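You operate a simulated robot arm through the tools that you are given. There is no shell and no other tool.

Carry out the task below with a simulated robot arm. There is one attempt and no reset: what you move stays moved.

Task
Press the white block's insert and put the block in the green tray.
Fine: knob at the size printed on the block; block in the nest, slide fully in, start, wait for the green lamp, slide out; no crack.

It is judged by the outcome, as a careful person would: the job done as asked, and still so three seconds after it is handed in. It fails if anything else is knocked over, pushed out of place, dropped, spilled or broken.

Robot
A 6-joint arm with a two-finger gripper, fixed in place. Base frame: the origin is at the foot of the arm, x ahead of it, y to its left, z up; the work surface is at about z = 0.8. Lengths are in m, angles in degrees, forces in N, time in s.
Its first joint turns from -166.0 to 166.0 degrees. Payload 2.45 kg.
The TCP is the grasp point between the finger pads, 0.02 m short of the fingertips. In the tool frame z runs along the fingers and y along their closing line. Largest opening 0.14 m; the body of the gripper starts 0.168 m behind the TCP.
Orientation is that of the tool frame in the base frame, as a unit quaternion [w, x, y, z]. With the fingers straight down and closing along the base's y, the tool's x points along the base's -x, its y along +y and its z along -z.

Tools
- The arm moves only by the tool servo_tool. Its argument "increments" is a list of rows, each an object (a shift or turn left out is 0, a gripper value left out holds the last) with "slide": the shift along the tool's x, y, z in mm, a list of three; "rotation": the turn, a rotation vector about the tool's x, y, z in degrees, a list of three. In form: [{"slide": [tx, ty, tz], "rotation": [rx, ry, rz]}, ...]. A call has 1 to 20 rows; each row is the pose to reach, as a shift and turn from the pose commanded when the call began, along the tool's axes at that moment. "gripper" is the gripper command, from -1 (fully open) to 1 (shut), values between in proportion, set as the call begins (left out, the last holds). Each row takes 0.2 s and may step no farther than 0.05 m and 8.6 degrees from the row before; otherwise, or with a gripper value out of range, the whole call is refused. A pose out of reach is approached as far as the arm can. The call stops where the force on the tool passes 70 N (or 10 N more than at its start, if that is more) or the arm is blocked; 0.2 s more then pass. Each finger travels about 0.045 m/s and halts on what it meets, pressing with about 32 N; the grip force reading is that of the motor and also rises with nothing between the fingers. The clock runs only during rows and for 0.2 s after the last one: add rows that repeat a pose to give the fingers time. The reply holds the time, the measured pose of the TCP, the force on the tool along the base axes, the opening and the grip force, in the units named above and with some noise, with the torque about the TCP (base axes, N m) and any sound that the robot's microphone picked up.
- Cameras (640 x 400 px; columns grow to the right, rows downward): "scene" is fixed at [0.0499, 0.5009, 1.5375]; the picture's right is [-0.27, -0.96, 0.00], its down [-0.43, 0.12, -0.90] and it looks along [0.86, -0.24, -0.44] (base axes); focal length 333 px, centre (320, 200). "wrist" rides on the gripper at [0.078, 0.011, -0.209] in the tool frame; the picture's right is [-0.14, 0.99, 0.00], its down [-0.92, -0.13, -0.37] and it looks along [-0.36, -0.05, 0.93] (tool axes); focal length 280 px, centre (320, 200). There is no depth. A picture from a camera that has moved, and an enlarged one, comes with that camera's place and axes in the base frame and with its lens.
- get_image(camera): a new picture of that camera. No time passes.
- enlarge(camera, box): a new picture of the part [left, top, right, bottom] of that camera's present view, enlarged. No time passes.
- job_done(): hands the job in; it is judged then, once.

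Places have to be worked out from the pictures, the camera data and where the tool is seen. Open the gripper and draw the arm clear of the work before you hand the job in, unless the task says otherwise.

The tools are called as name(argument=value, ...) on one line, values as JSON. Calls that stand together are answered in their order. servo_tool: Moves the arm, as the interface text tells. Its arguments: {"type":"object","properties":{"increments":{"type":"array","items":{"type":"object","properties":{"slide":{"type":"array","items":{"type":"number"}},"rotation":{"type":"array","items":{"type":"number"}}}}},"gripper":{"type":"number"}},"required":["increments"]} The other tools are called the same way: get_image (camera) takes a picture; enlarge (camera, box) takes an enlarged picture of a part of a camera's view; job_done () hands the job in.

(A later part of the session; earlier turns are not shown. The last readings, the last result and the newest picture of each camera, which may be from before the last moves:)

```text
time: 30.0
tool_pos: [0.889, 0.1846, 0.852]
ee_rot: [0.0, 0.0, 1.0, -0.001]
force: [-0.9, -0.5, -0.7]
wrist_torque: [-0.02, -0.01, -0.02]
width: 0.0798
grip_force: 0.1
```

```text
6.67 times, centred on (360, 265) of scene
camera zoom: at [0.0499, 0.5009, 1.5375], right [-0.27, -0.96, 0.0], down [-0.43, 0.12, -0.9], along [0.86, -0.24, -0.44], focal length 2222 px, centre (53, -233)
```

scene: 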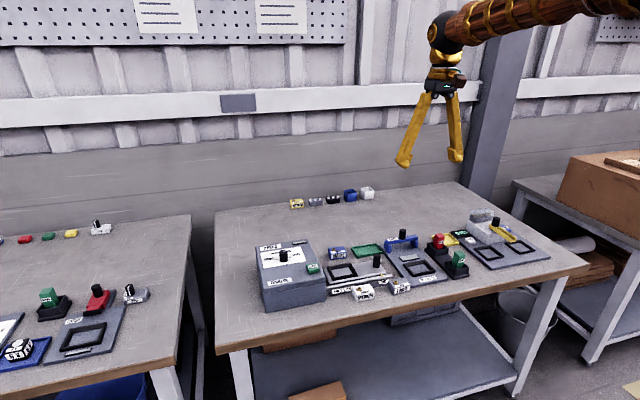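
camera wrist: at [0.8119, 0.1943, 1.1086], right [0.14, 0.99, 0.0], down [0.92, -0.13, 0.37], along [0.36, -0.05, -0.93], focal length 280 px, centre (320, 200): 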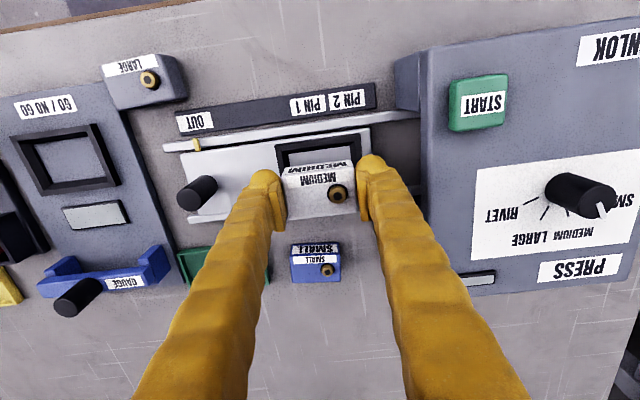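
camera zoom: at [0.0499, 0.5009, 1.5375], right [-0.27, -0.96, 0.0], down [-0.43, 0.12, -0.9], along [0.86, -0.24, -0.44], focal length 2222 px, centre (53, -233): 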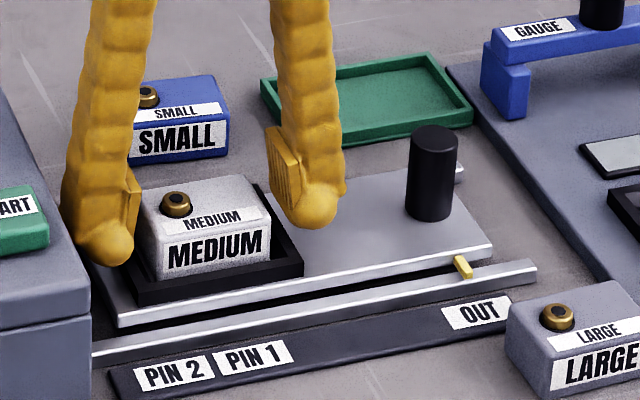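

The block sits in the nest. I'll raise straight up and check that it's flat.

servo_tool(increments=[{"slide": [0, 0, -30]}, {"slide": [0, 0, -70]}, {"slide": [30, 0, -110]}, {"slide": [30, 0, -110]}])

enlarge(camera="wrist", box=[240, 130, 400, 250])

enlarge(camera="scene", box=[320, 235, 400, 295])

get_image(camera="wrist")

```text
time: 31.0
tool_pos: [0.8594, 0.1836, 0.9634]
ee_rot: [0.0, 0.0, 1.0, 0.001]
force: [0.2, 0.3, 0.3]
wrist_torque: [-0.02, 0.01, 0.0]
width: 0.0793
grip_force: 0.0
```

```text
3.33 times, centred on (320, 190) of wrist
camera zoom: at [0.7815, 0.1952, 1.1737], right [0.14, 0.99, 0.0], down [0.92, -0.13, 0.37], along [0.36, -0.05, -0.93], focal length 935 px, centre (320, 233)
```

zoom: 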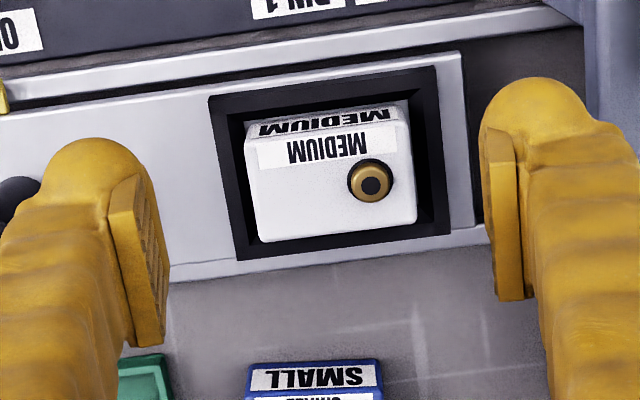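

```text
6.67 times, centred on (360, 265) of scene
camera zoom: at [0.0499, 0.5009, 1.5375], right [-0.27, -0.96, 0.0], down [-0.43, 0.12, -0.9], along [0.86, -0.24, -0.44], focal length 2222 px, centre (53, -233)
```

zoom: 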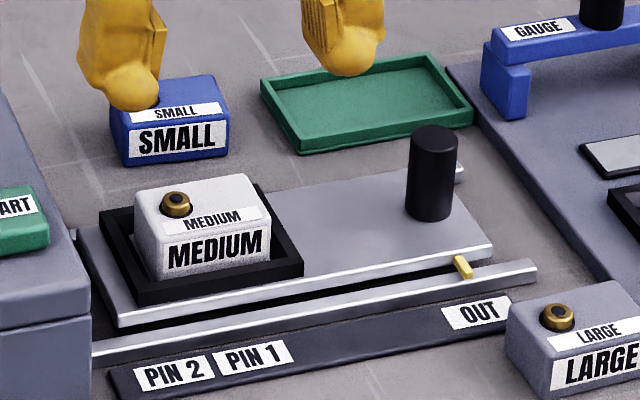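

```text
taken
camera wrist: at [0.7815, 0.1952, 1.1737], right [0.14, 0.99, 0.0], down [0.92, -0.13, 0.37], along [0.36, -0.05, -0.93], focal length 280 px, centre (320, 200)
```

wrist: 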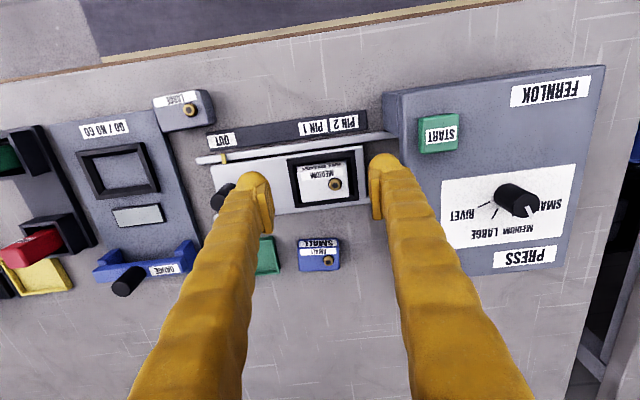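

The block is flat in the nest. Next is the slide handle; I'll move over it (near (0.893, 0.058)) for a close look.

servo_tool(increments=[{"slide": [0, -40, 0]}, {"slide": [-10, -80, 0]}, {"slide": [-25, -125, 0]}, {"slide": [-25, -125, 0]}])

get_image(camera="wrist")

enlarge(camera="wrist", box=[240, 110, 400, 230])

```text
time: 32.0
tool_pos: [0.8847, 0.0584, 0.9627]
ee_rot: [0.0, 0.001, 1.0, -0.001]
force: [0.4, -0.5, -0.4]
wrist_torque: [-0.01, 0.01, -0.02]
width: 0.0797
grip_force: 0.0
```

```text
taken
camera wrist: at [0.8069, 0.0695, 1.1734], right [0.14, 0.99, 0.0], down [0.92, -0.13, 0.37], along [0.36, -0.05, -0.93], focal length 280 px, centre (320, 200)
```

wrist: 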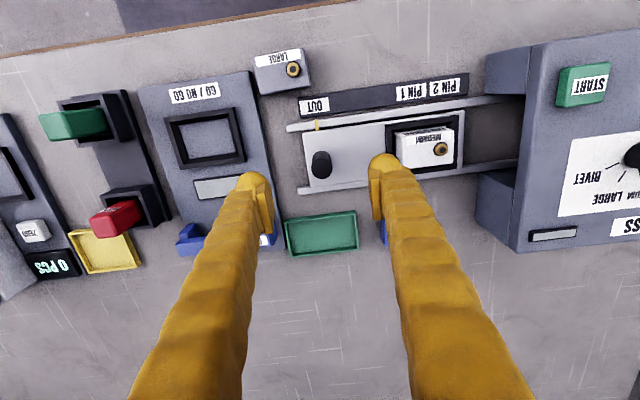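

```text
3.33 times, centred on (320, 170) of wrist
camera zoom: at [0.8069, 0.0695, 1.1734], right [0.14, 0.99, 0.0], down [0.92, -0.13, 0.37], along [0.36, -0.05, -0.93], focal length 935 px, centre (320, 300)
```

zoom: 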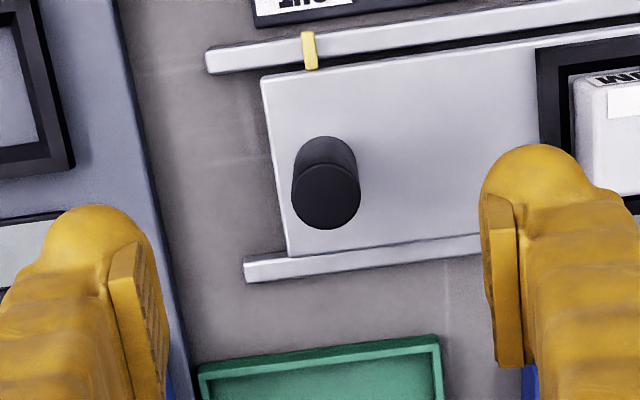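

The handle is at about (0.891, 0.059) with its top near z≈0.86. I'll set the opening to 60 mm and lower around it, with the fingertips about 8 mm above the slide plate.

servo_tool(increments=[{"slide": [-6.8, 1.3, 15]}, {"slide": [-6.8, 1.3, 50]}, {"slide": [-6.8, 1.3, 85]}, {"slide": [-6.8, 1.3, 112]}, {"slide": [-6.8, 1.3, 112]}], gripper=0.14)

enlarge(camera="wrist", box=[240, 110, 400, 230])

```text
time: 33.2
tool_pos: [0.8917, 0.0613, 0.8514]
ee_rot: [0.0, 0.0, 1.0, 0.0]
force: [-0.3, -0.5, 0.1]
wrist_torque: [-0.02, 0.01, -0.01]
width: 0.0601
grip_force: 0.0
```

```text
3.33 times, centred on (320, 170) of wrist
camera zoom: at [0.8142, 0.0723, 1.0605], right [0.14, 0.99, 0.0], down [0.92, -0.13, 0.37], along [0.37, -0.05, -0.93], focal length 935 px, centre (320, 300)
```

zoom: 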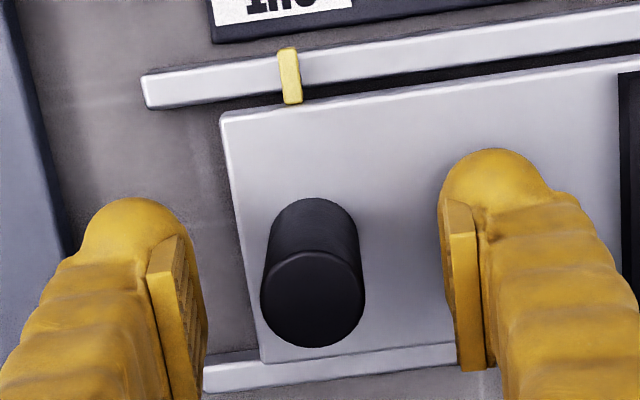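

The handle is about 1.5 mm to −y of the tool axis. I'll correct that and close on it.

servo_tool(increments=[{"slide": [0, -1.5, 1]}, {"slide": [0, -1.5, 1]}])

servo_tool(increments=[{"slide": [0, 0, 0]}, {"slide": [0, 0, 0]}, {"slide": [0, 0, 0]}, {"slide": [0, 0, 0]}], gripper=1)

enlarge(camera="wrist", box=[240, 110, 400, 230])

```text
time: 33.8
tool_pos: [0.8909, 0.0611, 0.8492]
ee_rot: [0.001, -0.001, 1.0, 0.0]
force: [0.5, -0.3, 1.3]
wrist_torque: [0.0, -0.02, 0.0]
width: 0.0603
grip_force: 0.0
```

```text
time: 34.8
tool_pos: [0.8911, 0.0595, 0.8493]
ee_rot: [0.0, 0.0, 1.0, 0.0]
force: [0.7, 3.3, -1.1]
wrist_torque: [0.05, -0.02, -0.01]
width: 0.0225
grip_force: 39.1
```

```text
3.33 times, centred on (320, 170) of wrist
camera zoom: at [0.8137, 0.0707, 1.0597], right [0.14, 0.99, 0.0], down [0.92, -0.13, 0.37], along [0.36, -0.05, -0.93], focal length 935 px, centre (320, 300)
```

zoom: 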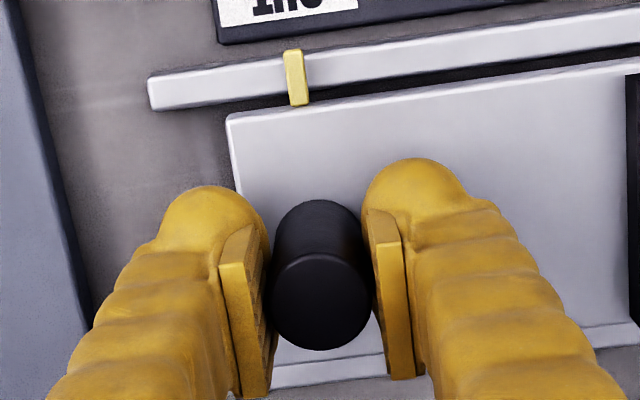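

The handle is held at 22.5 mm with negligible side load. The pointer is at OUT (y≈0.058), PIN 1 is about 122 mm further in and PIN 2 about 160 mm. I'll push the slide in smoothly along +y and watch the force.

servo_tool(increments=[{"slide": [0, 5, 0]}, {"slide": [0, 13, 0]}, {"slide": [0, 22, 0]}, {"slide": [0, 32, 0]}, {"slide": [0, 42, 0]}, {"slide": [0, 52, 0]}, {"slide": [0, 62, 0]}, {"slide": [0, 72, 0]}, {"slide": [0, 82, 0]}, {"slide": [0, 90, 0]}, {"slide": [0, 96, 0]}, {"slide": [0, 100, 0]}, {"slide": [0, 100, 0]}])

get_image(camera="wrist")

enlarge(camera="scene", box=[280, 225, 400, 305])

```text
time: 37.6
tool_pos: [0.8911, 0.16, 0.8506]
ee_rot: [-0.001, -0.001, 1.0, 0.001]
force: [7.9, -0.7, -7.0]
wrist_torque: [0.0, -0.09, 0.02]
width: 0.0226
grip_force: 44.9
```

```text
taken
camera wrist: at [0.8137, 0.1702, 1.0597], right [0.14, 0.99, 0.0], down [0.92, -0.13, 0.37], along [0.36, -0.05, -0.93], focal length 280 px, centre (320, 200)
```

wrist: 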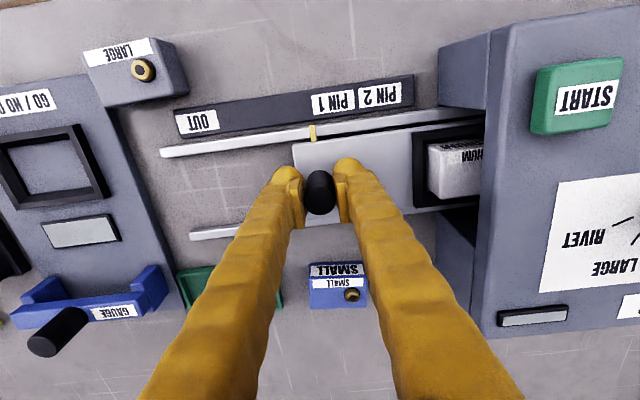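

```text
5.00 times, centred on (340, 265) of scene
camera zoom: at [0.0499, 0.5009, 1.5375], right [-0.27, -0.96, 0.0], down [-0.43, 0.12, -0.9], along [0.86, -0.24, -0.44], focal length 1666 px, centre (220, -125)
```

zoom: 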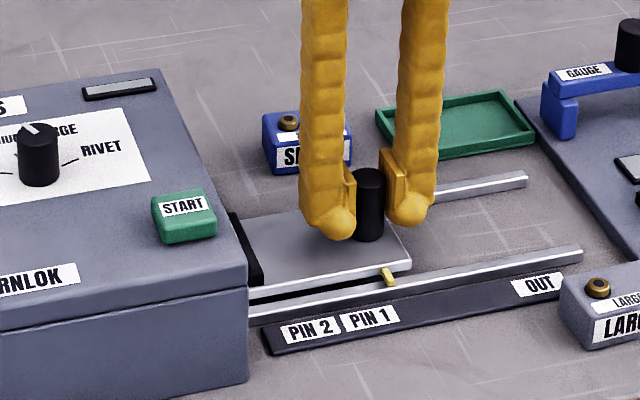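

The slide runs freely and the pointer is just short of PIN 1. I'll continue in smaller steps towards the end stop.

servo_tool(increments=[{"slide": [0, 5, 0]}, {"slide": [0, 10, 0]}, {"slide": [0, 15, 0]}, {"slide": [0, 20, 0]}, {"slide": [0, 25, 0]}, {"slide": [0, 30, 0]}, {"slide": [0, 35, 0]}, {"slide": [0, 40, 0]}, {"slide": [0, 45, 0]}, {"slide": [0, 50, 0]}, {"slide": [0, 50, 0]}])

get_image(camera="wrist")

enlarge(camera="scene", box=[280, 225, 400, 305])

```text
time: 40.0
tool_pos: [0.8902, 0.2095, 0.8493]
ee_rot: [0.0, 0.001, 1.0, 0.001]
force: [10.6, -0.4, 9.9]
wrist_torque: [0.0, -0.27, -0.01]
width: 0.0224
grip_force: 45.5
```

```text
taken
camera wrist: at [0.8135, 0.2199, 1.0596], right [0.14, 0.99, 0.0], down [0.92, -0.13, 0.37], along [0.37, -0.05, -0.93], focal length 280 px, centre (320, 200)
```

wrist: 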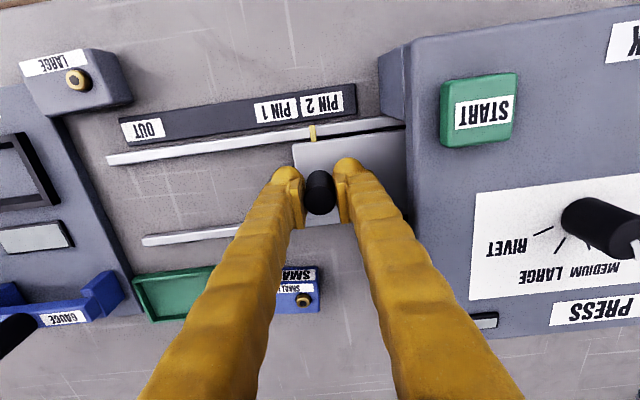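

```text
5.00 times, centred on (340, 265) of scene
camera zoom: at [0.0499, 0.5009, 1.5375], right [-0.27, -0.96, 0.0], down [-0.43, 0.12, -0.9], along [0.86, -0.24, -0.44], focal length 1666 px, centre (220, -125)
```

zoom: 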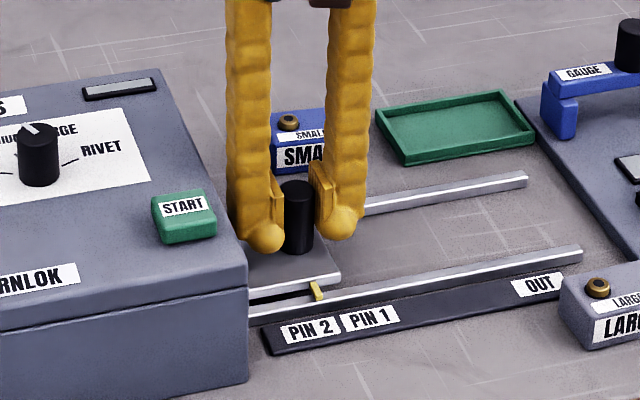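

The pointer is just reaching the PIN 2 mark. I'll continue in 2 mm steps until it meets the end stop.

servo_tool(increments=[{"slide": [0, 2, 0]}, {"slide": [0, 4, 0]}, {"slide": [0, 6, 0]}, {"slide": [0, 8, 0]}, {"slide": [0, 10, 0]}, {"slide": [0, 10, 0]}])

get_image(camera="wrist")

enlarge(camera="scene", box=[280, 225, 400, 305])

```text
time: 41.4
tool_pos: [0.8917, 0.2197, 0.8493]
ee_rot: [0.0, 0.001, 1.0, -0.001]
force: [-3.0, -1.9, 6.3]
wrist_torque: [-0.03, 0.24, 0.01]
width: 0.0225
grip_force: 45.2
```

```text
taken
camera wrist: at [0.8138, 0.2308, 1.0597], right [0.14, 0.99, 0.0], down [0.92, -0.13, 0.37], along [0.36, -0.05, -0.93], focal length 280 px, centre (320, 200)
```

wrist: 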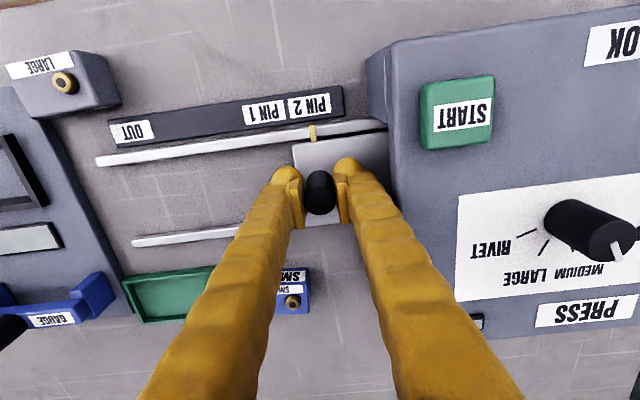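

```text
5.00 times, centred on (340, 265) of scene
camera zoom: at [0.0499, 0.5009, 1.5375], right [-0.27, -0.96, 0.0], down [-0.43, 0.12, -0.9], along [0.86, -0.24, -0.44], focal length 1666 px, centre (220, -125)
```

zoom: 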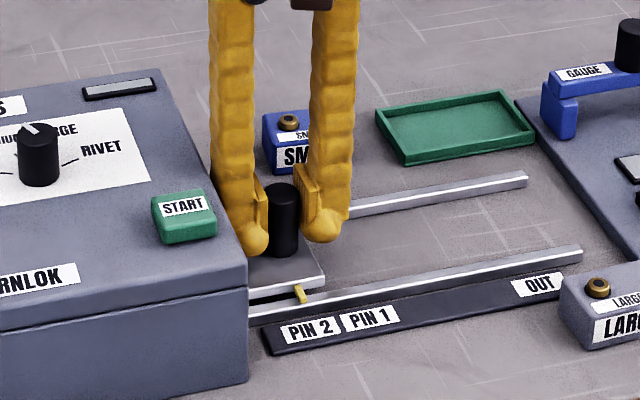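

The pointer lines up with PIN 2, but I've felt no end stop yet. I'll keep nudging in 1–2 mm steps until the force shows it's fully in.

servo_tool(increments=[{"slide": [0, 1, 0]}, {"slide": [0, 2, 0]}, {"slide": [0, 3, 0]}, {"slide": [0, 4, 0]}, {"slide": [0, 4, 0]}])

enlarge(camera="wrist", box=[240, 70, 440, 210])

```text
time: 42.7
tool_pos: [0.8909, 0.2198, 0.8485]
ee_rot: [-0.001, 0.001, 1.0, -0.003]
force: [-0.4, -8.0, -2.1]
wrist_torque: [-0.09, -0.07, 0.0]
width: 0.0225
grip_force: 44.7
stopped in row 5: the force on the tool passed its limit at 72 N (the readings are from after the stop); the commanded pose is now the measured one
```

```text
2.86 times, centred on (340, 140) of wrist
camera zoom: at [0.8138, 0.2316, 1.0596], right [0.14, 0.99, 0.0], down [0.92, -0.13, 0.37], along [0.36, -0.05, -0.93], focal length 801 px, centre (263, 371)
```

zoom: 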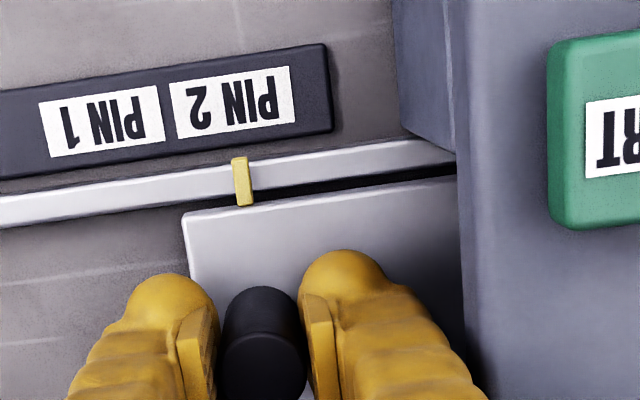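

The end stop is reached at y≈0.220, with the force limit hit and the pointer on PIN 2. I'll add a light push to make sure it's home, then open only to 40 mm so the finger stays clear of the press face.

servo_tool(increments=[{"slide": [0, 1, 0]}, {"slide": [0, 1.5, 0]}, {"slide": [0, 1.5, 0]}])

servo_tool(increments=[{"slide": [0, 0, 0]}, {"slide": [0, 0, 0]}, {"slide": [0, 0, 0]}], gripper=0.43)

enlarge(camera="wrist", box=[240, 70, 440, 210])

```text
time: 43.5
tool_pos: [0.8916, 0.2206, 0.8502]
ee_rot: [-0.001, 0.001, 1.0, -0.002]
force: [3.6, -50.4, -2.7]
wrist_torque: [-0.56, -0.07, 0.09]
width: 0.0229
grip_force: 45.5
```

```text
time: 44.3
tool_pos: [0.89, 0.2234, 0.8495]
ee_rot: [0.0, 0.001, 1.0, -0.001]
force: [-1.2, 0.5, 0.2]
wrist_torque: [-0.01, -0.02, 0.0]
width: 0.04
grip_force: 0.1
```

```text
2.86 times, centred on (340, 140) of wrist
camera zoom: at [0.8136, 0.2341, 1.0598], right [0.14, 0.99, 0.0], down [0.92, -0.13, 0.37], along [0.36, -0.05, -0.93], focal length 801 px, centre (263, 371)
```

zoom: 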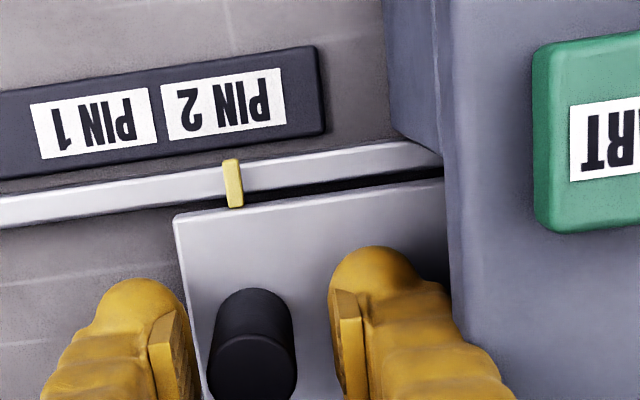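

The handle is released with the slide home. I'll raise clear, move over START at about (0.8345, 0.2995), and close the fingers to make a pusher.

servo_tool(increments=[{"slide": [0, -1, -20]}, {"slide": [0, -1, -60]}, {"slide": [0, -1, -100]}, {"slide": [0, -1, -130]}, {"slide": [28, 38, -130]}, {"slide": [56, 77, -130]}, {"slide": [56, 77, -130]}])

servo_tool(increments=[{"slide": [0, 0, 0]}, {"slide": [0, 0, 0]}, {"slide": [0, 0, 0]}, {"slide": [0, 0, 0]}], gripper=1)

get_image(camera="wrist")

enlarge(camera="wrist", box=[240, 100, 400, 220])

enlarge(camera="scene", box=[250, 215, 400, 315])

```text
time: 45.9
tool_pos: [0.8347, 0.3007, 0.9799]
ee_rot: [-0.002, 0.001, 1.0, -0.001]
force: [-0.3, 0.0, 0.5]
wrist_torque: [0.0, 0.0, 0.0]
width: 0.04
grip_force: 0.1
```

```text
time: 46.9
tool_pos: [0.8336, 0.301, 0.9797]
ee_rot: [-0.001, 0.001, 1.0, -0.001]
force: [1.1, 0.0, 0.3]
wrist_torque: [0.0, -0.03, -0.02]
width: 0.0
grip_force: 29.4
```

```text
taken
camera wrist: at [0.7578, 0.3117, 1.1893], right [0.14, 0.99, 0.0], down [0.92, -0.13, 0.37], along [0.36, -0.05, -0.93], focal length 280 px, centre (320, 200)
```

wrist: 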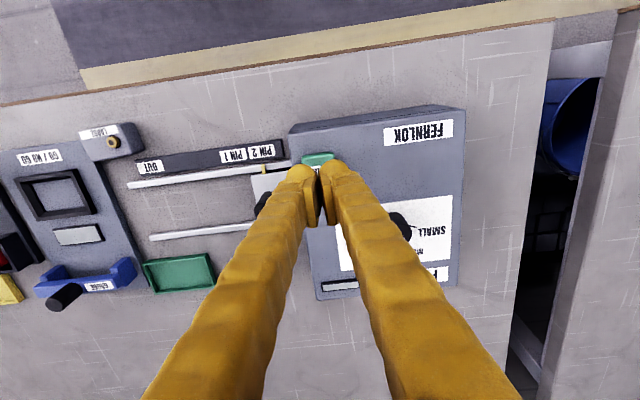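

```text
3.33 times, centred on (320, 160) of wrist
camera zoom: at [0.7578, 0.3117, 1.1893], right [0.14, 0.99, 0.0], down [0.92, -0.13, 0.37], along [0.36, -0.05, -0.93], focal length 935 px, centre (320, 333)
```

zoom: 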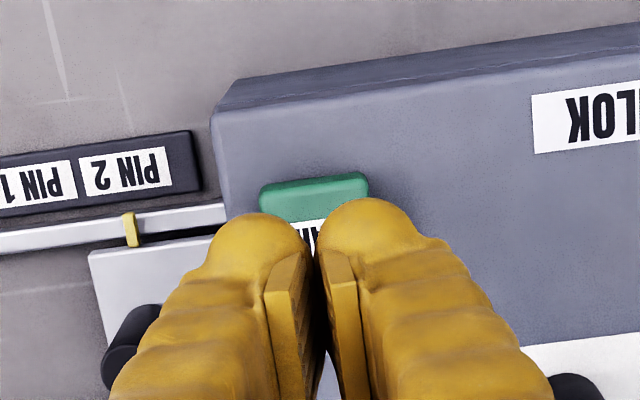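

```text
4.00 times, centred on (325, 265) of scene
camera zoom: at [0.0499, 0.5009, 1.5375], right [-0.27, -0.96, 0.0], down [-0.43, 0.12, -0.9], along [0.86, -0.24, -0.44], focal length 1333 px, centre (300, -60)
```

zoom: 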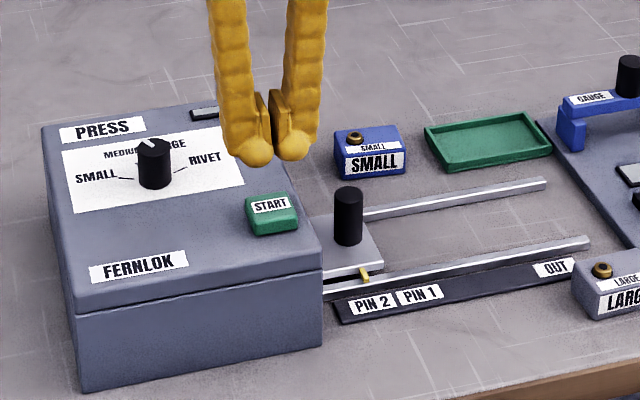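

The closed fingertips are over START and the pointer is still at PIN 2. I'll descend to just above the button, then press in 1 mm steps.

servo_tool(increments=[{"slide": [0, 0, 25]}, {"slide": [0, 0, 42]}, {"slide": [0, 0, 46]}, {"slide": [0, 0, 46]}])

servo_tool(increments=[{"slide": [0, 0, 1]}, {"slide": [0, 0, 2]}, {"slide": [0, 0, 3]}, {"slide": [0, 0, 4]}, {"slide": [0, 0, 5]}, {"slide": [0, 0, 6]}, {"slide": [0, 0, 6]}])

enlarge(camera="scene", box=[250, 215, 400, 315])

```text
time: 47.9
tool_pos: [0.8351, 0.3004, 0.9335]
ee_rot: [-0.001, 0.0, 1.0, -0.001]
force: [0.6, -0.9, 0.2]
wrist_torque: [0.03, 0.02, 0.0]
width: 0.0002
grip_force: 28.7
```

```text
time: 49.5
tool_pos: [0.8348, 0.3002, 0.9289]
ee_rot: [0.001, 0.001, 1.0, -0.001]
force: [-1.3, 0.0, 2.0]
wrist_torque: [0.04, 0.0, 0.02]
width: 0.0061
grip_force: 29.6
heard: click
```

```text
4.00 times, centred on (325, 265) of scene
camera zoom: at [0.0499, 0.5009, 1.5375], right [-0.27, -0.96, 0.0], down [-0.43, 0.12, -0.9], along [0.86, -0.24, -0.44], focal length 1333 px, centre (300, -60)
```

zoom: 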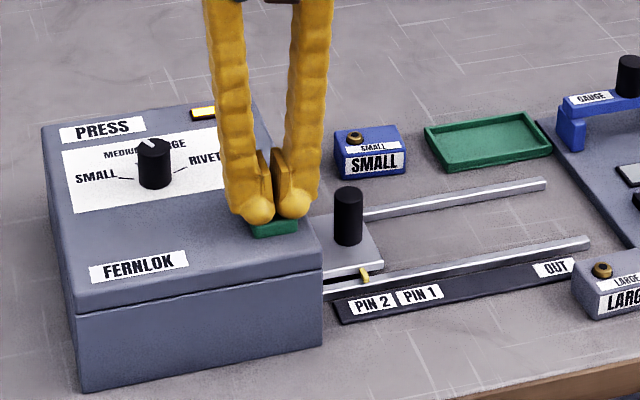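

A click was heard and the lamp turned yellow, so the press is running. I'll lift off the button and wait for green.

servo_tool(increments=[{"slide": [0, 0, -15]}, {"slide": [0, 0, -50]}, {"slide": [0, 0, -50]}, {"slide": [0, 0, -50]}, {"slide": [0, 0, -50]}])

enlarge(camera="scene", box=[250, 215, 400, 315])

get_image(camera="wrist")

```text
time: 50.7
tool_pos: [0.8343, 0.3001, 0.9778]
ee_rot: [-0.001, 0.001, 1.0, -0.002]
force: [0.1, -0.2, -0.2]
wrist_torque: [-0.02, 0.0, -0.02]
width: 0.0001
grip_force: 29.4
```

```text
4.00 times, centred on (325, 265) of scene
camera zoom: at [0.0499, 0.5009, 1.5375], right [-0.27, -0.96, 0.0], down [-0.43, 0.12, -0.9], along [0.86, -0.24, -0.44], focal length 1333 px, centre (300, -60)
```

zoom: 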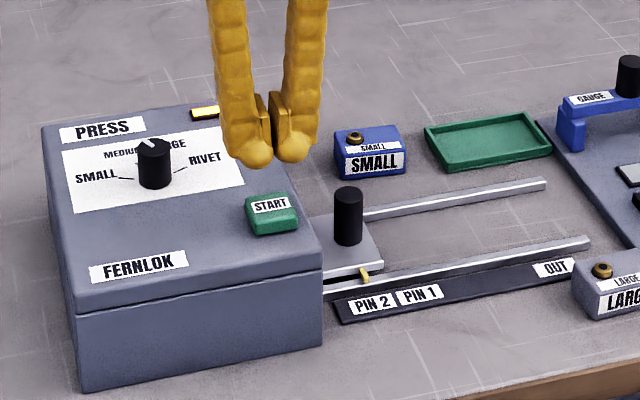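

```text
taken
camera wrist: at [0.7581, 0.3116, 1.1875], right [0.14, 0.99, 0.0], down [0.92, -0.13, 0.37], along [0.36, -0.05, -0.93], focal length 280 px, centre (320, 200)
```

wrist: 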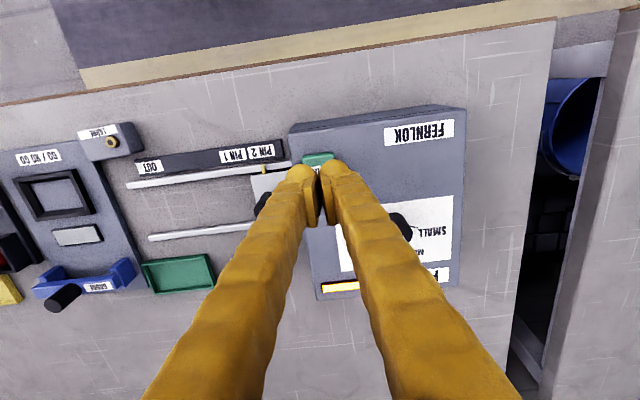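

The lamp is still amber. While waiting I'll move back to a spot above the handle at a safe height, with the gripper at 40 mm, and check the lamp again.

servo_tool(increments=[{"slide": [0, 0, -5]}, {"slide": [-28, -40, -5]}, {"slide": [-56, -79, -5]}, {"slide": [-56, -79, -5]}, {"slide": [-56, -79, -5]}, {"slide": [-56, -79, -5]}, {"slide": [-56, -79, -5]}, {"slide": [-56, -79, -5]}], gripper=0.43)

enlarge(camera="scene", box=[250, 215, 400, 315])

get_image(camera="wrist")

```text
time: 52.5
tool_pos: [0.8908, 0.2219, 0.9823]
ee_rot: [0.001, 0.0, 1.0, -0.002]
force: [-0.5, 0.7, 0.5]
wrist_torque: [-0.01, 0.02, -0.05]
width: 0.04
grip_force: 0.1
```

```text
4.00 times, centred on (325, 265) of scene
camera zoom: at [0.0499, 0.5009, 1.5375], right [-0.27, -0.96, 0.0], down [-0.43, 0.12, -0.9], along [0.86, -0.24, -0.44], focal length 1333 px, centre (300, -60)
```

zoom: 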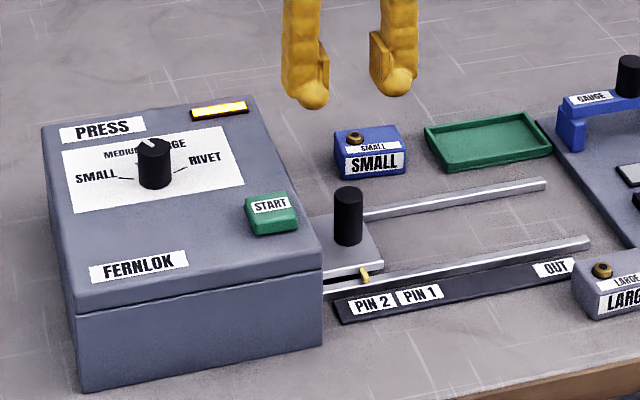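

```text
taken
camera wrist: at [0.8137, 0.2326, 1.1922], right [0.14, 0.99, 0.0], down [0.92, -0.13, 0.37], along [0.36, -0.05, -0.93], focal length 280 px, centre (320, 200)
```

wrist: 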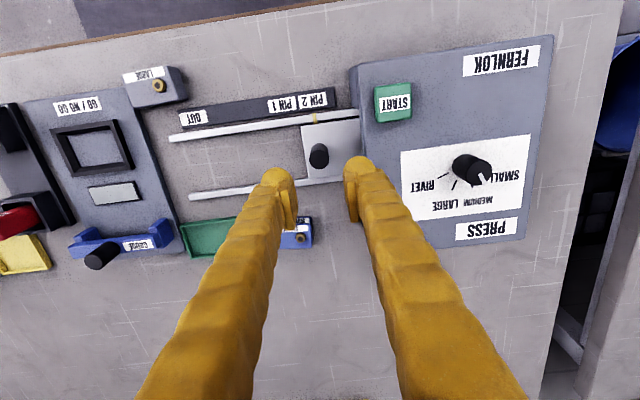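

The lamp is still amber, so I'll hold still and wait.

servo_tool(increments=[{"slide": [0, 0, 0]}, {"slide": [0, 0, 0]}, {"slide": [0, 0, 0]}, {"slide": [0, 0, 0]}, {"slide": [0, 0, 0]}, {"slide": [0, 0, 0]}, {"slide": [0, 0, 0]}, {"slide": [0, 0, 0]}, {"slide": [0, 0, 0]}, {"slide": [0, 0, 0]}])

enlarge(camera="scene", box=[250, 215, 400, 315])

```text
time: 54.7
tool_pos: [0.8904, 0.2211, 0.9826]
ee_rot: [-0.001, 0.001, 1.0, -0.001]
force: [-0.8, 0.3, -0.6]
wrist_torque: [-0.01, 0.02, -0.02]
width: 0.04
grip_force: 0.0
```

```text
4.00 times, centred on (325, 265) of scene
camera zoom: at [0.0499, 0.5009, 1.5375], right [-0.27, -0.96, 0.0], down [-0.43, 0.12, -0.9], along [0.86, -0.24, -0.44], focal length 1333 px, centre (300, -60)
```

zoom: 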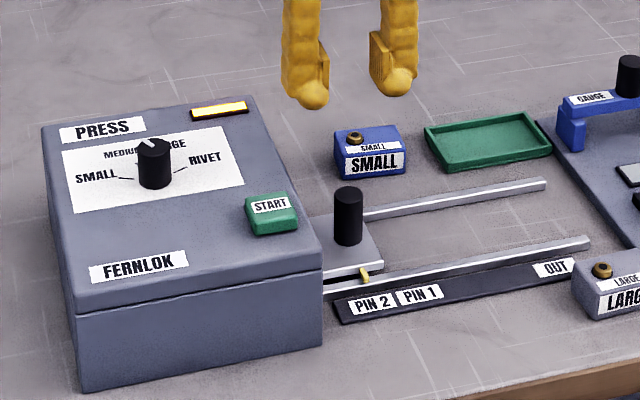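

It's still amber after about 5 s, so I'll keep waiting.

servo_tool(increments=[{"slide": [0, 0, 0]}, {"slide": [0, 0, 0]}, {"slide": [0, 0, 0]}, {"slide": [0, 0, 0]}, {"slide": [0, 0, 0]}, {"slide": [0, 0, 0]}, {"slide": [0, 0, 0]}, {"slide": [0, 0, 0]}, {"slide": [0, 0, 0]}, {"slide": [0, 0, 0]}, {"slide": [0, 0, 0]}, {"slide": [0, 0, 0]}, {"slide": [0, 0, 0]}, {"slide": [0, 0, 0]}, {"slide": [0, 0, 0]}])

enlarge(camera="scene", box=[250, 215, 400, 315])

```text
time: 57.9
tool_pos: [0.8905, 0.2222, 0.9818]
ee_rot: [-0.001, 0.002, 1.0, -0.001]
force: [-0.2, -0.2, -0.3]
wrist_torque: [-0.01, 0.01, 0.02]
width: 0.04
grip_force: 0.0
```

```text
4.00 times, centred on (325, 265) of scene
camera zoom: at [0.0499, 0.5009, 1.5375], right [-0.27, -0.96, 0.0], down [-0.43, 0.12, -0.9], along [0.86, -0.24, -0.44], focal length 1333 px, centre (300, -60)
```

zoom: 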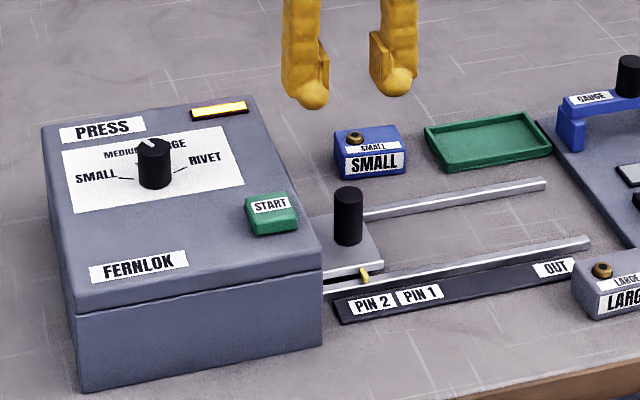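

Still amber. I'll wait another 4 s.

servo_tool(increments=[{"slide": [0, 0, 0]}, {"slide": [0, 0, 0]}, {"slide": [0, 0, 0]}, {"slide": [0, 0, 0]}, {"slide": [0, 0, 0]}, {"slide": [0, 0, 0]}, {"slide": [0, 0, 0]}, {"slide": [0, 0, 0]}, {"slide": [0, 0, 0]}, {"slide": [0, 0, 0]}, {"slide": [0, 0, 0]}, {"slide": [0, 0, 0]}, {"slide": [0, 0, 0]}, {"slide": [0, 0, 0]}, {"slide": [0, 0, 0]}, {"slide": [0, 0, 0]}, {"slide": [0, 0, 0]}, {"slide": [0, 0, 0]}, {"slide": [0, 0, 0]}, {"slide": [0, 0, 0]}])

enlarge(camera="scene", box=[250, 215, 400, 315])

```text
time: 62.1
tool_pos: [0.8907, 0.2209, 0.9826]
ee_rot: [-0.001, 0.001, 1.0, -0.001]
force: [0.7, 0.8, 0.5]
wrist_torque: [0.01, 0.0, 0.0]
width: 0.0399
grip_force: 0.0
```

```text
4.00 times, centred on (325, 265) of scene
camera zoom: at [0.0499, 0.5009, 1.5375], right [-0.27, -0.96, 0.0], down [-0.43, 0.12, -0.9], along [0.86, -0.24, -0.44], focal length 1333 px, centre (300, -60)
```

zoom: 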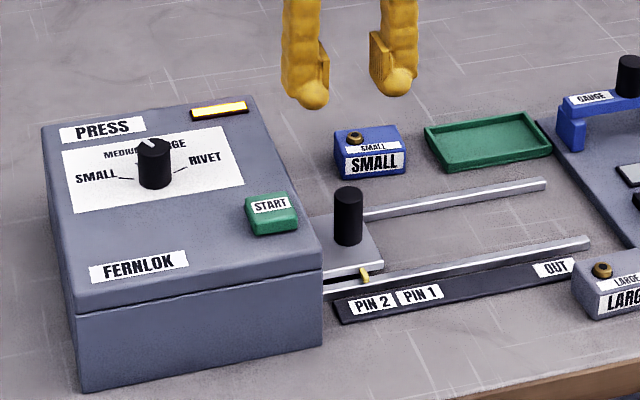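

It's still amber after about 13 s. I'll keep waiting and look closer at the lamp.

servo_tool(increments=[{"slide": [0, 0, 0]}, {"slide": [0, 0, 0]}, {"slide": [0, 0, 0]}, {"slide": [0, 0, 0]}, {"slide": [0, 0, 0]}, {"slide": [0, 0, 0]}, {"slide": [0, 0, 0]}, {"slide": [0, 0, 0]}, {"slide": [0, 0, 0]}, {"slide": [0, 0, 0]}, {"slide": [0, 0, 0]}, {"slide": [0, 0, 0]}, {"slide": [0, 0, 0]}, {"slide": [0, 0, 0]}, {"slide": [0, 0, 0]}, {"slide": [0, 0, 0]}, {"slide": [0, 0, 0]}, {"slide": [0, 0, 0]}, {"slide": [0, 0, 0]}, {"slide": [0, 0, 0]}])

servo_tool(increments=[{"slide": [0, 0, 0]}, {"slide": [0, 0, 0]}, {"slide": [0, 0, 0]}, {"slide": [0, 0, 0]}, {"slide": [0, 0, 0]}, {"slide": [0, 0, 0]}, {"slide": [0, 0, 0]}, {"slide": [0, 0, 0]}, {"slide": [0, 0, 0]}, {"slide": [0, 0, 0]}, {"slide": [0, 0, 0]}, {"slide": [0, 0, 0]}, {"slide": [0, 0, 0]}, {"slide": [0, 0, 0]}, {"slide": [0, 0, 0]}, {"slide": [0, 0, 0]}, {"slide": [0, 0, 0]}, {"slide": [0, 0, 0]}, {"slide": [0, 0, 0]}, {"slide": [0, 0, 0]}])

enlarge(camera="scene", box=[255, 225, 345, 290])

```text
time: 66.3
tool_pos: [0.8914, 0.2211, 0.9821]
ee_rot: [-0.001, 0.001, 1.0, -0.001]
force: [-0.2, -0.4, -0.8]
wrist_torque: [-0.01, 0.01, -0.01]
width: 0.0399
grip_force: 0.2
```

```text
time: 70.5
tool_pos: [0.8907, 0.2208, 0.9821]
ee_rot: [0.0, 0.001, 1.0, -0.001]
force: [-1.1, 1.1, -0.7]
wrist_torque: [0.0, 0.03, -0.01]
width: 0.0398
grip_force: 0.1
```

```text
6.15 times, centred on (300, 258) of scene
camera zoom: at [0.0499, 0.5009, 1.5375], right [-0.27, -0.96, 0.0], down [-0.43, 0.12, -0.9], along [0.86, -0.24, -0.44], focal length 2051 px, centre (443, -154)
```

zoom: 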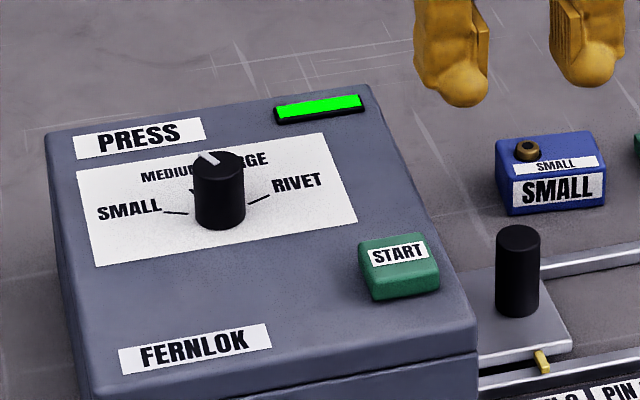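

The lamp is green. I'll lower around the handle with the 40 mm opening, keeping clear of the press face, then grip it.

servo_tool(increments=[{"slide": [0, -1, 40]}, {"slide": [0, -1, 80]}, {"slide": [0, -1, 105]}, {"slide": [0, -1, 105]}])

enlarge(camera="wrist", box=[240, 90, 440, 230])

```text
time: 71.5
tool_pos: [0.8918, 0.219, 0.8766]
ee_rot: [-0.001, 0.001, 1.0, -0.001]
force: [0.1, -0.5, -0.3]
wrist_torque: [-0.01, 0.02, 0.03]
width: 0.0401
grip_force: 0.0
```

```text
2.86 times, centred on (340, 160) of wrist
camera zoom: at [0.8148, 0.2306, 1.0868], right [0.14, 0.99, 0.0], down [0.92, -0.13, 0.37], along [0.36, -0.05, -0.93], focal length 801 px, centre (263, 314)
```

zoom: 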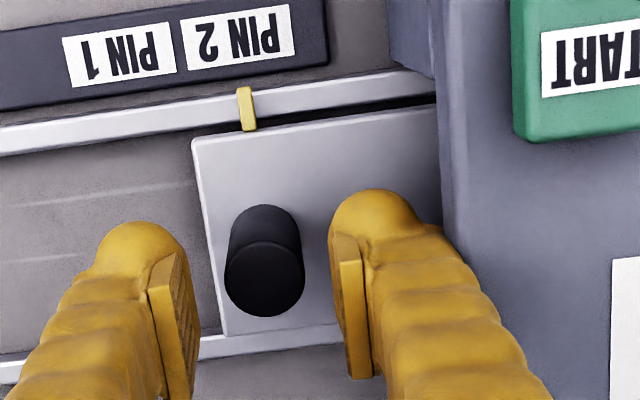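

The handle is centred between the fingers. I'll lower the remaining 28 mm and grip.

servo_tool(increments=[{"slide": [0, 0, 14]}, {"slide": [0, 0, 28]}, {"slide": [0, 0, 28]}])

servo_tool(increments=[{"slide": [0, 0, 0]}, {"slide": [0, 0, 0]}, {"slide": [0, 0, 0]}, {"slide": [0, 0, 0]}], gripper=1)

```text
time: 72.3
tool_pos: [0.8906, 0.2199, 0.8498]
ee_rot: [0.0, 0.001, 1.0, -0.001]
force: [0.4, -0.5, 0.4]
wrist_torque: [0.02, -0.01, -0.01]
width: 0.0399
grip_force: 0.0
```

```text
time: 73.3
tool_pos: [0.8915, 0.2193, 0.8482]
ee_rot: [-0.001, 0.001, 1.0, -0.001]
force: [1.2, 1.1, -0.5]
wrist_torque: [0.01, -0.01, 0.04]
width: 0.0225
grip_force: 44.6
```

The handle is gripped at 22.5 mm. Pulling the slide smoothly out to the OUT mark, about 161 mm in −y.

servo_tool(increments=[{"slide": [0, -4, 0]}, {"slide": [0, -12, 0]}, {"slide": [0, -22, 0]}, {"slide": [0, -33, 0]}, {"slide": [0, -44, 0]}, {"slide": [0, -55, 0]}, {"slide": [0, -66, 0]}, {"slide": [0, -77, 0]}, {"slide": [0, -88, 0]}, {"slide": [0, -99, 0]}, {"slide": [0, -110, 0]}, {"slide": [0, -121, 0]}, {"slide": [0, -132, 0]}, {"slide": [0, -142, 0]}, {"slide": [0, -150, 0]}, {"slide": [0, -155, 0]}, {"slide": [0, -158, 0]}, {"slide": [0, -158, 0]}])

get_image(camera="wrist")

enlarge(camera="scene", box=[280, 225, 420, 315])

```text
time: 77.1
tool_pos: [0.8912, 0.0607, 0.8505]
ee_rot: [-0.002, 0.001, 1.0, -0.001]
force: [3.9, -1.0, -16.0]
wrist_torque: [0.0, -0.05, -0.03]
width: 0.0226
grip_force: 44.9
```

```text
taken
camera wrist: at [0.8137, 0.072, 1.0601], right [0.14, 0.99, 0.0], down [0.92, -0.13, 0.37], along [0.36, -0.05, -0.93], focal length 280 px, centre (320, 200)
```

wrist: 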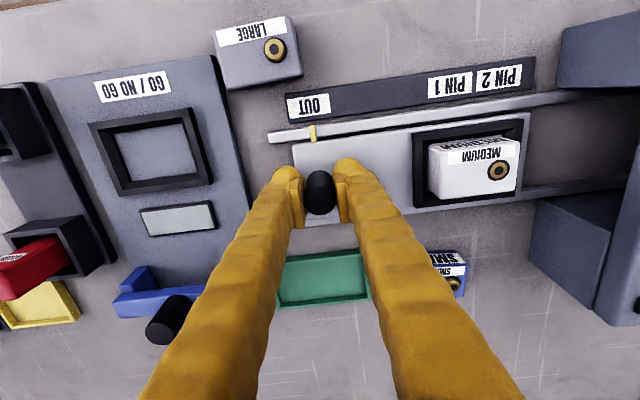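

```text
4.44 times, centred on (350, 270) of scene
camera zoom: at [0.0499, 0.5009, 1.5375], right [-0.27, -0.96, 0.0], down [-0.43, 0.12, -0.9], along [0.86, -0.24, -0.44], focal length 1481 px, centre (187, -111)
```

zoom: 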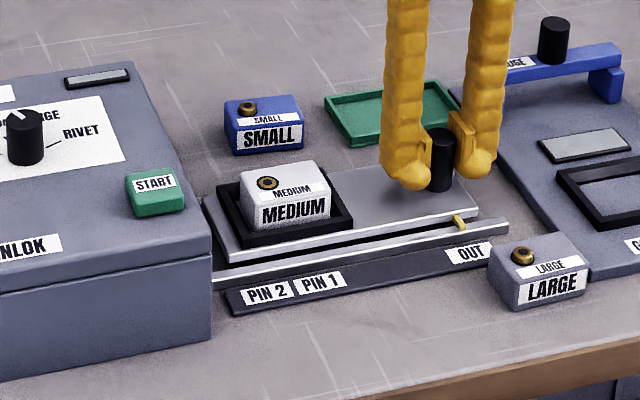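

The slide is out, the insert now looks flush, and the lamp has reset. I'll pull another 2 mm to be sure it's at its OUT stop.

servo_tool(increments=[{"slide": [0, -1, 0]}, {"slide": [0, -2, 0]}, {"slide": [0, -2, 0]}])

enlarge(camera="wrist", box=[400, 100, 560, 220])

```text
time: 77.9
tool_pos: [0.8905, 0.0589, 0.8504]
ee_rot: [-0.001, 0.001, 1.0, -0.001]
force: [2.9, 12.3, -16.1]
wrist_torque: [0.06, -0.03, -0.02]
width: 0.0227
grip_force: 44.9
```

```text
3.33 times, centred on (480, 160) of wrist
camera zoom: at [0.8136, 0.0711, 1.0602], right [0.14, 0.99, 0.0], down [0.92, -0.13, 0.37], along [0.36, -0.05, -0.93], focal length 935 px, centre (-213, 333)
```

zoom: 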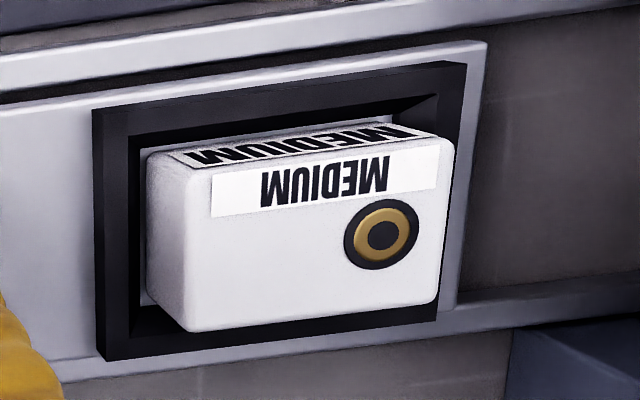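

The slide is on its OUT stop, and the block shows the insert flush with no crack visible. I'll release the handle and lift clear.

servo_tool(increments=[{"slide": [0, 1.5, 0]}, {"slide": [0, 1.5, 0]}, {"slide": [0, 1.5, 0]}, {"slide": [0, 1.5, 0]}], gripper=0.14)

servo_tool(increments=[{"slide": [0, 0, -20]}, {"slide": [0, 0, -60]}, {"slide": [0, 0, -100]}, {"slide": [15, 0, -140]}, {"slide": [30, 0, -150]}, {"slide": [30, 0, -150]}])

get_image(camera="wrist")

enlarge(camera="scene", box=[280, 225, 420, 315])

```text
time: 78.9
tool_pos: [0.8908, 0.0595, 0.8515]
ee_rot: [0.001, 0.0, 1.0, -0.001]
force: [0.8, 0.0, 0.0]
wrist_torque: [-0.03, 0.04, 0.0]
width: 0.0606
grip_force: 0.1
```

```text
time: 80.3
tool_pos: [0.8619, 0.0622, 0.9998]
ee_rot: [0.0, 0.001, 1.0, 0.0]
force: [0.4, 0.5, 0.2]
wrist_torque: [-0.02, -0.02, 0.04]
width: 0.0604
grip_force: 0.1
```

```text
taken
camera wrist: at [0.7842, 0.0731, 1.2098], right [0.14, 0.99, 0.0], down [0.92, -0.13, 0.37], along [0.36, -0.05, -0.93], focal length 280 px, centre (320, 200)
```

wrist: 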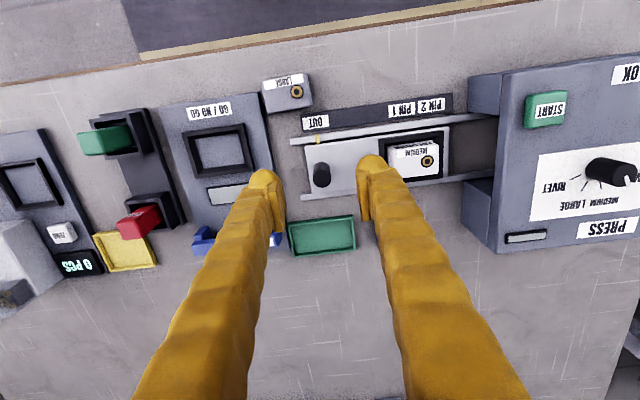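

```text
4.44 times, centred on (350, 270) of scene
camera zoom: at [0.0499, 0.5009, 1.5375], right [-0.27, -0.96, 0.0], down [-0.43, 0.12, -0.9], along [0.86, -0.24, -0.44], focal length 1481 px, centre (187, -111)
```

zoom: 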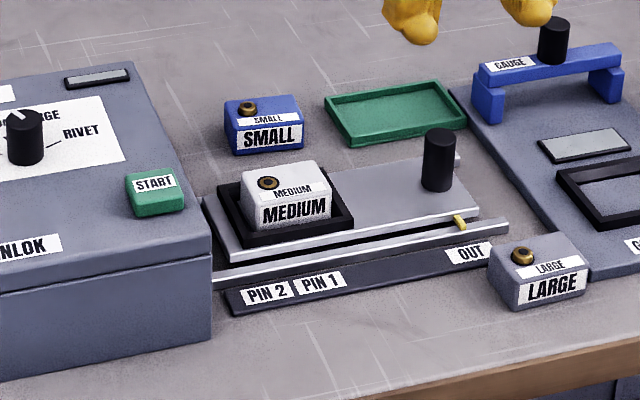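

Everything is in place. I'll enlarge the tray from here to fix its position.

enlarge(camera="wrist", box=[270, 195, 390, 270])

enlarge(camera="wrist", box=[360, 110, 480, 210])

```text
5.33 times, centred on (330, 232) of wrist
camera zoom: at [0.7842, 0.0731, 1.2098], right [0.14, 0.99, 0.0], down [0.92, -0.13, 0.37], along [0.36, -0.05, -0.93], focal length 1495 px, centre (267, 27)
```

zoom: 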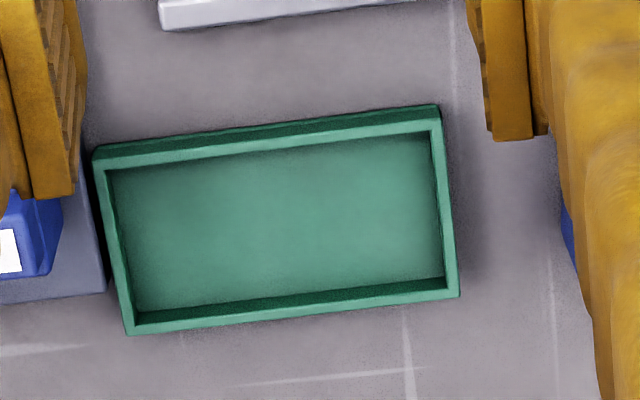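

```text
4.00 times, centred on (420, 160) of wrist
camera zoom: at [0.7842, 0.0731, 1.2098], right [0.14, 0.99, 0.0], down [0.92, -0.13, 0.37], along [0.36, -0.05, -0.93], focal length 1122 px, centre (-80, 360)
```

zoom: 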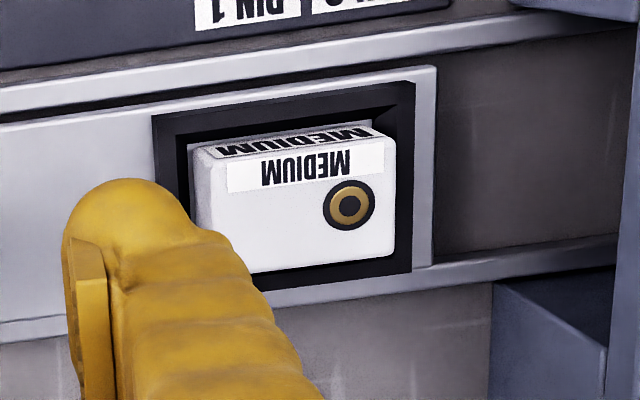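

The tray's inside is roughly x 0.980–1.032, y 0.00–0.094, so its centre is about 1.005 m out, a little beyond straight-down reach. I'll grip the block with the tool tilted about 16° outwards about the finger-closing axis, which keeps the block level. First I'll come in above the nest with that tilt.

servo_tool(increments=[{"slide": [-4, 20, 0], "rotation": [0, -4, 0]}, {"slide": [-10, 60, 0], "rotation": [0, -8, 0]}, {"slide": [-18, 95, 15], "rotation": [0, -12, 0]}, {"slide": [-26, 122.5, 40], "rotation": [0, -16, 0]}, {"slide": [-26, 122.5, 70], "rotation": [0, -16, 0]}, {"slide": [-26, 122.5, 70], "rotation": [0, -16, 0]}], gripper=-0.14)

get_image(camera="wrist")

enlarge(camera="scene", box=[280, 165, 440, 305])

```text
time: 81.7
tool_pos: [0.8864, 0.1818, 0.929]
ee_rot: [0.139, 0.0, 0.99, -0.001]
force: [0.2, 0.6, -0.1]
wrist_torque: [0.0, 0.0, -0.01]
width: 0.0797
grip_force: 0.1
```

```text
taken
camera wrist: at [0.7556, 0.1937, 1.1101], right [0.13, 0.99, 0.04], down [0.78, -0.13, 0.61], along [0.61, -0.05, -0.79], focal length 280 px, centre (320, 200)
```

wrist: 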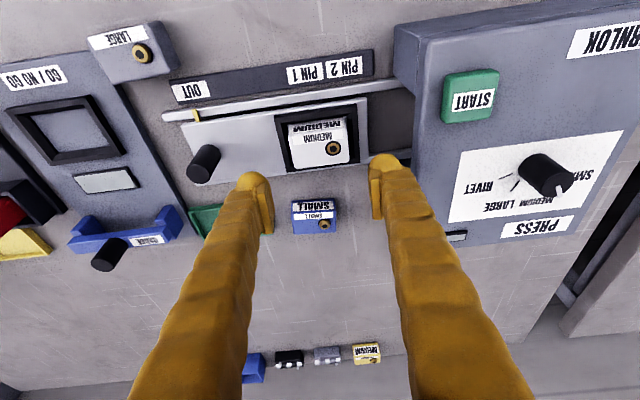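

```text
2.86 times, centred on (360, 235) of scene
camera zoom: at [0.0499, 0.5009, 1.5375], right [-0.27, -0.96, 0.0], down [-0.43, 0.12, -0.9], along [0.86, -0.24, -0.44], focal length 952 px, centre (206, 100)
```

zoom: 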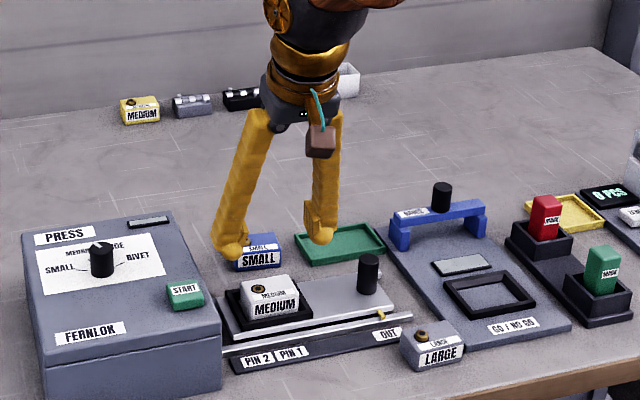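

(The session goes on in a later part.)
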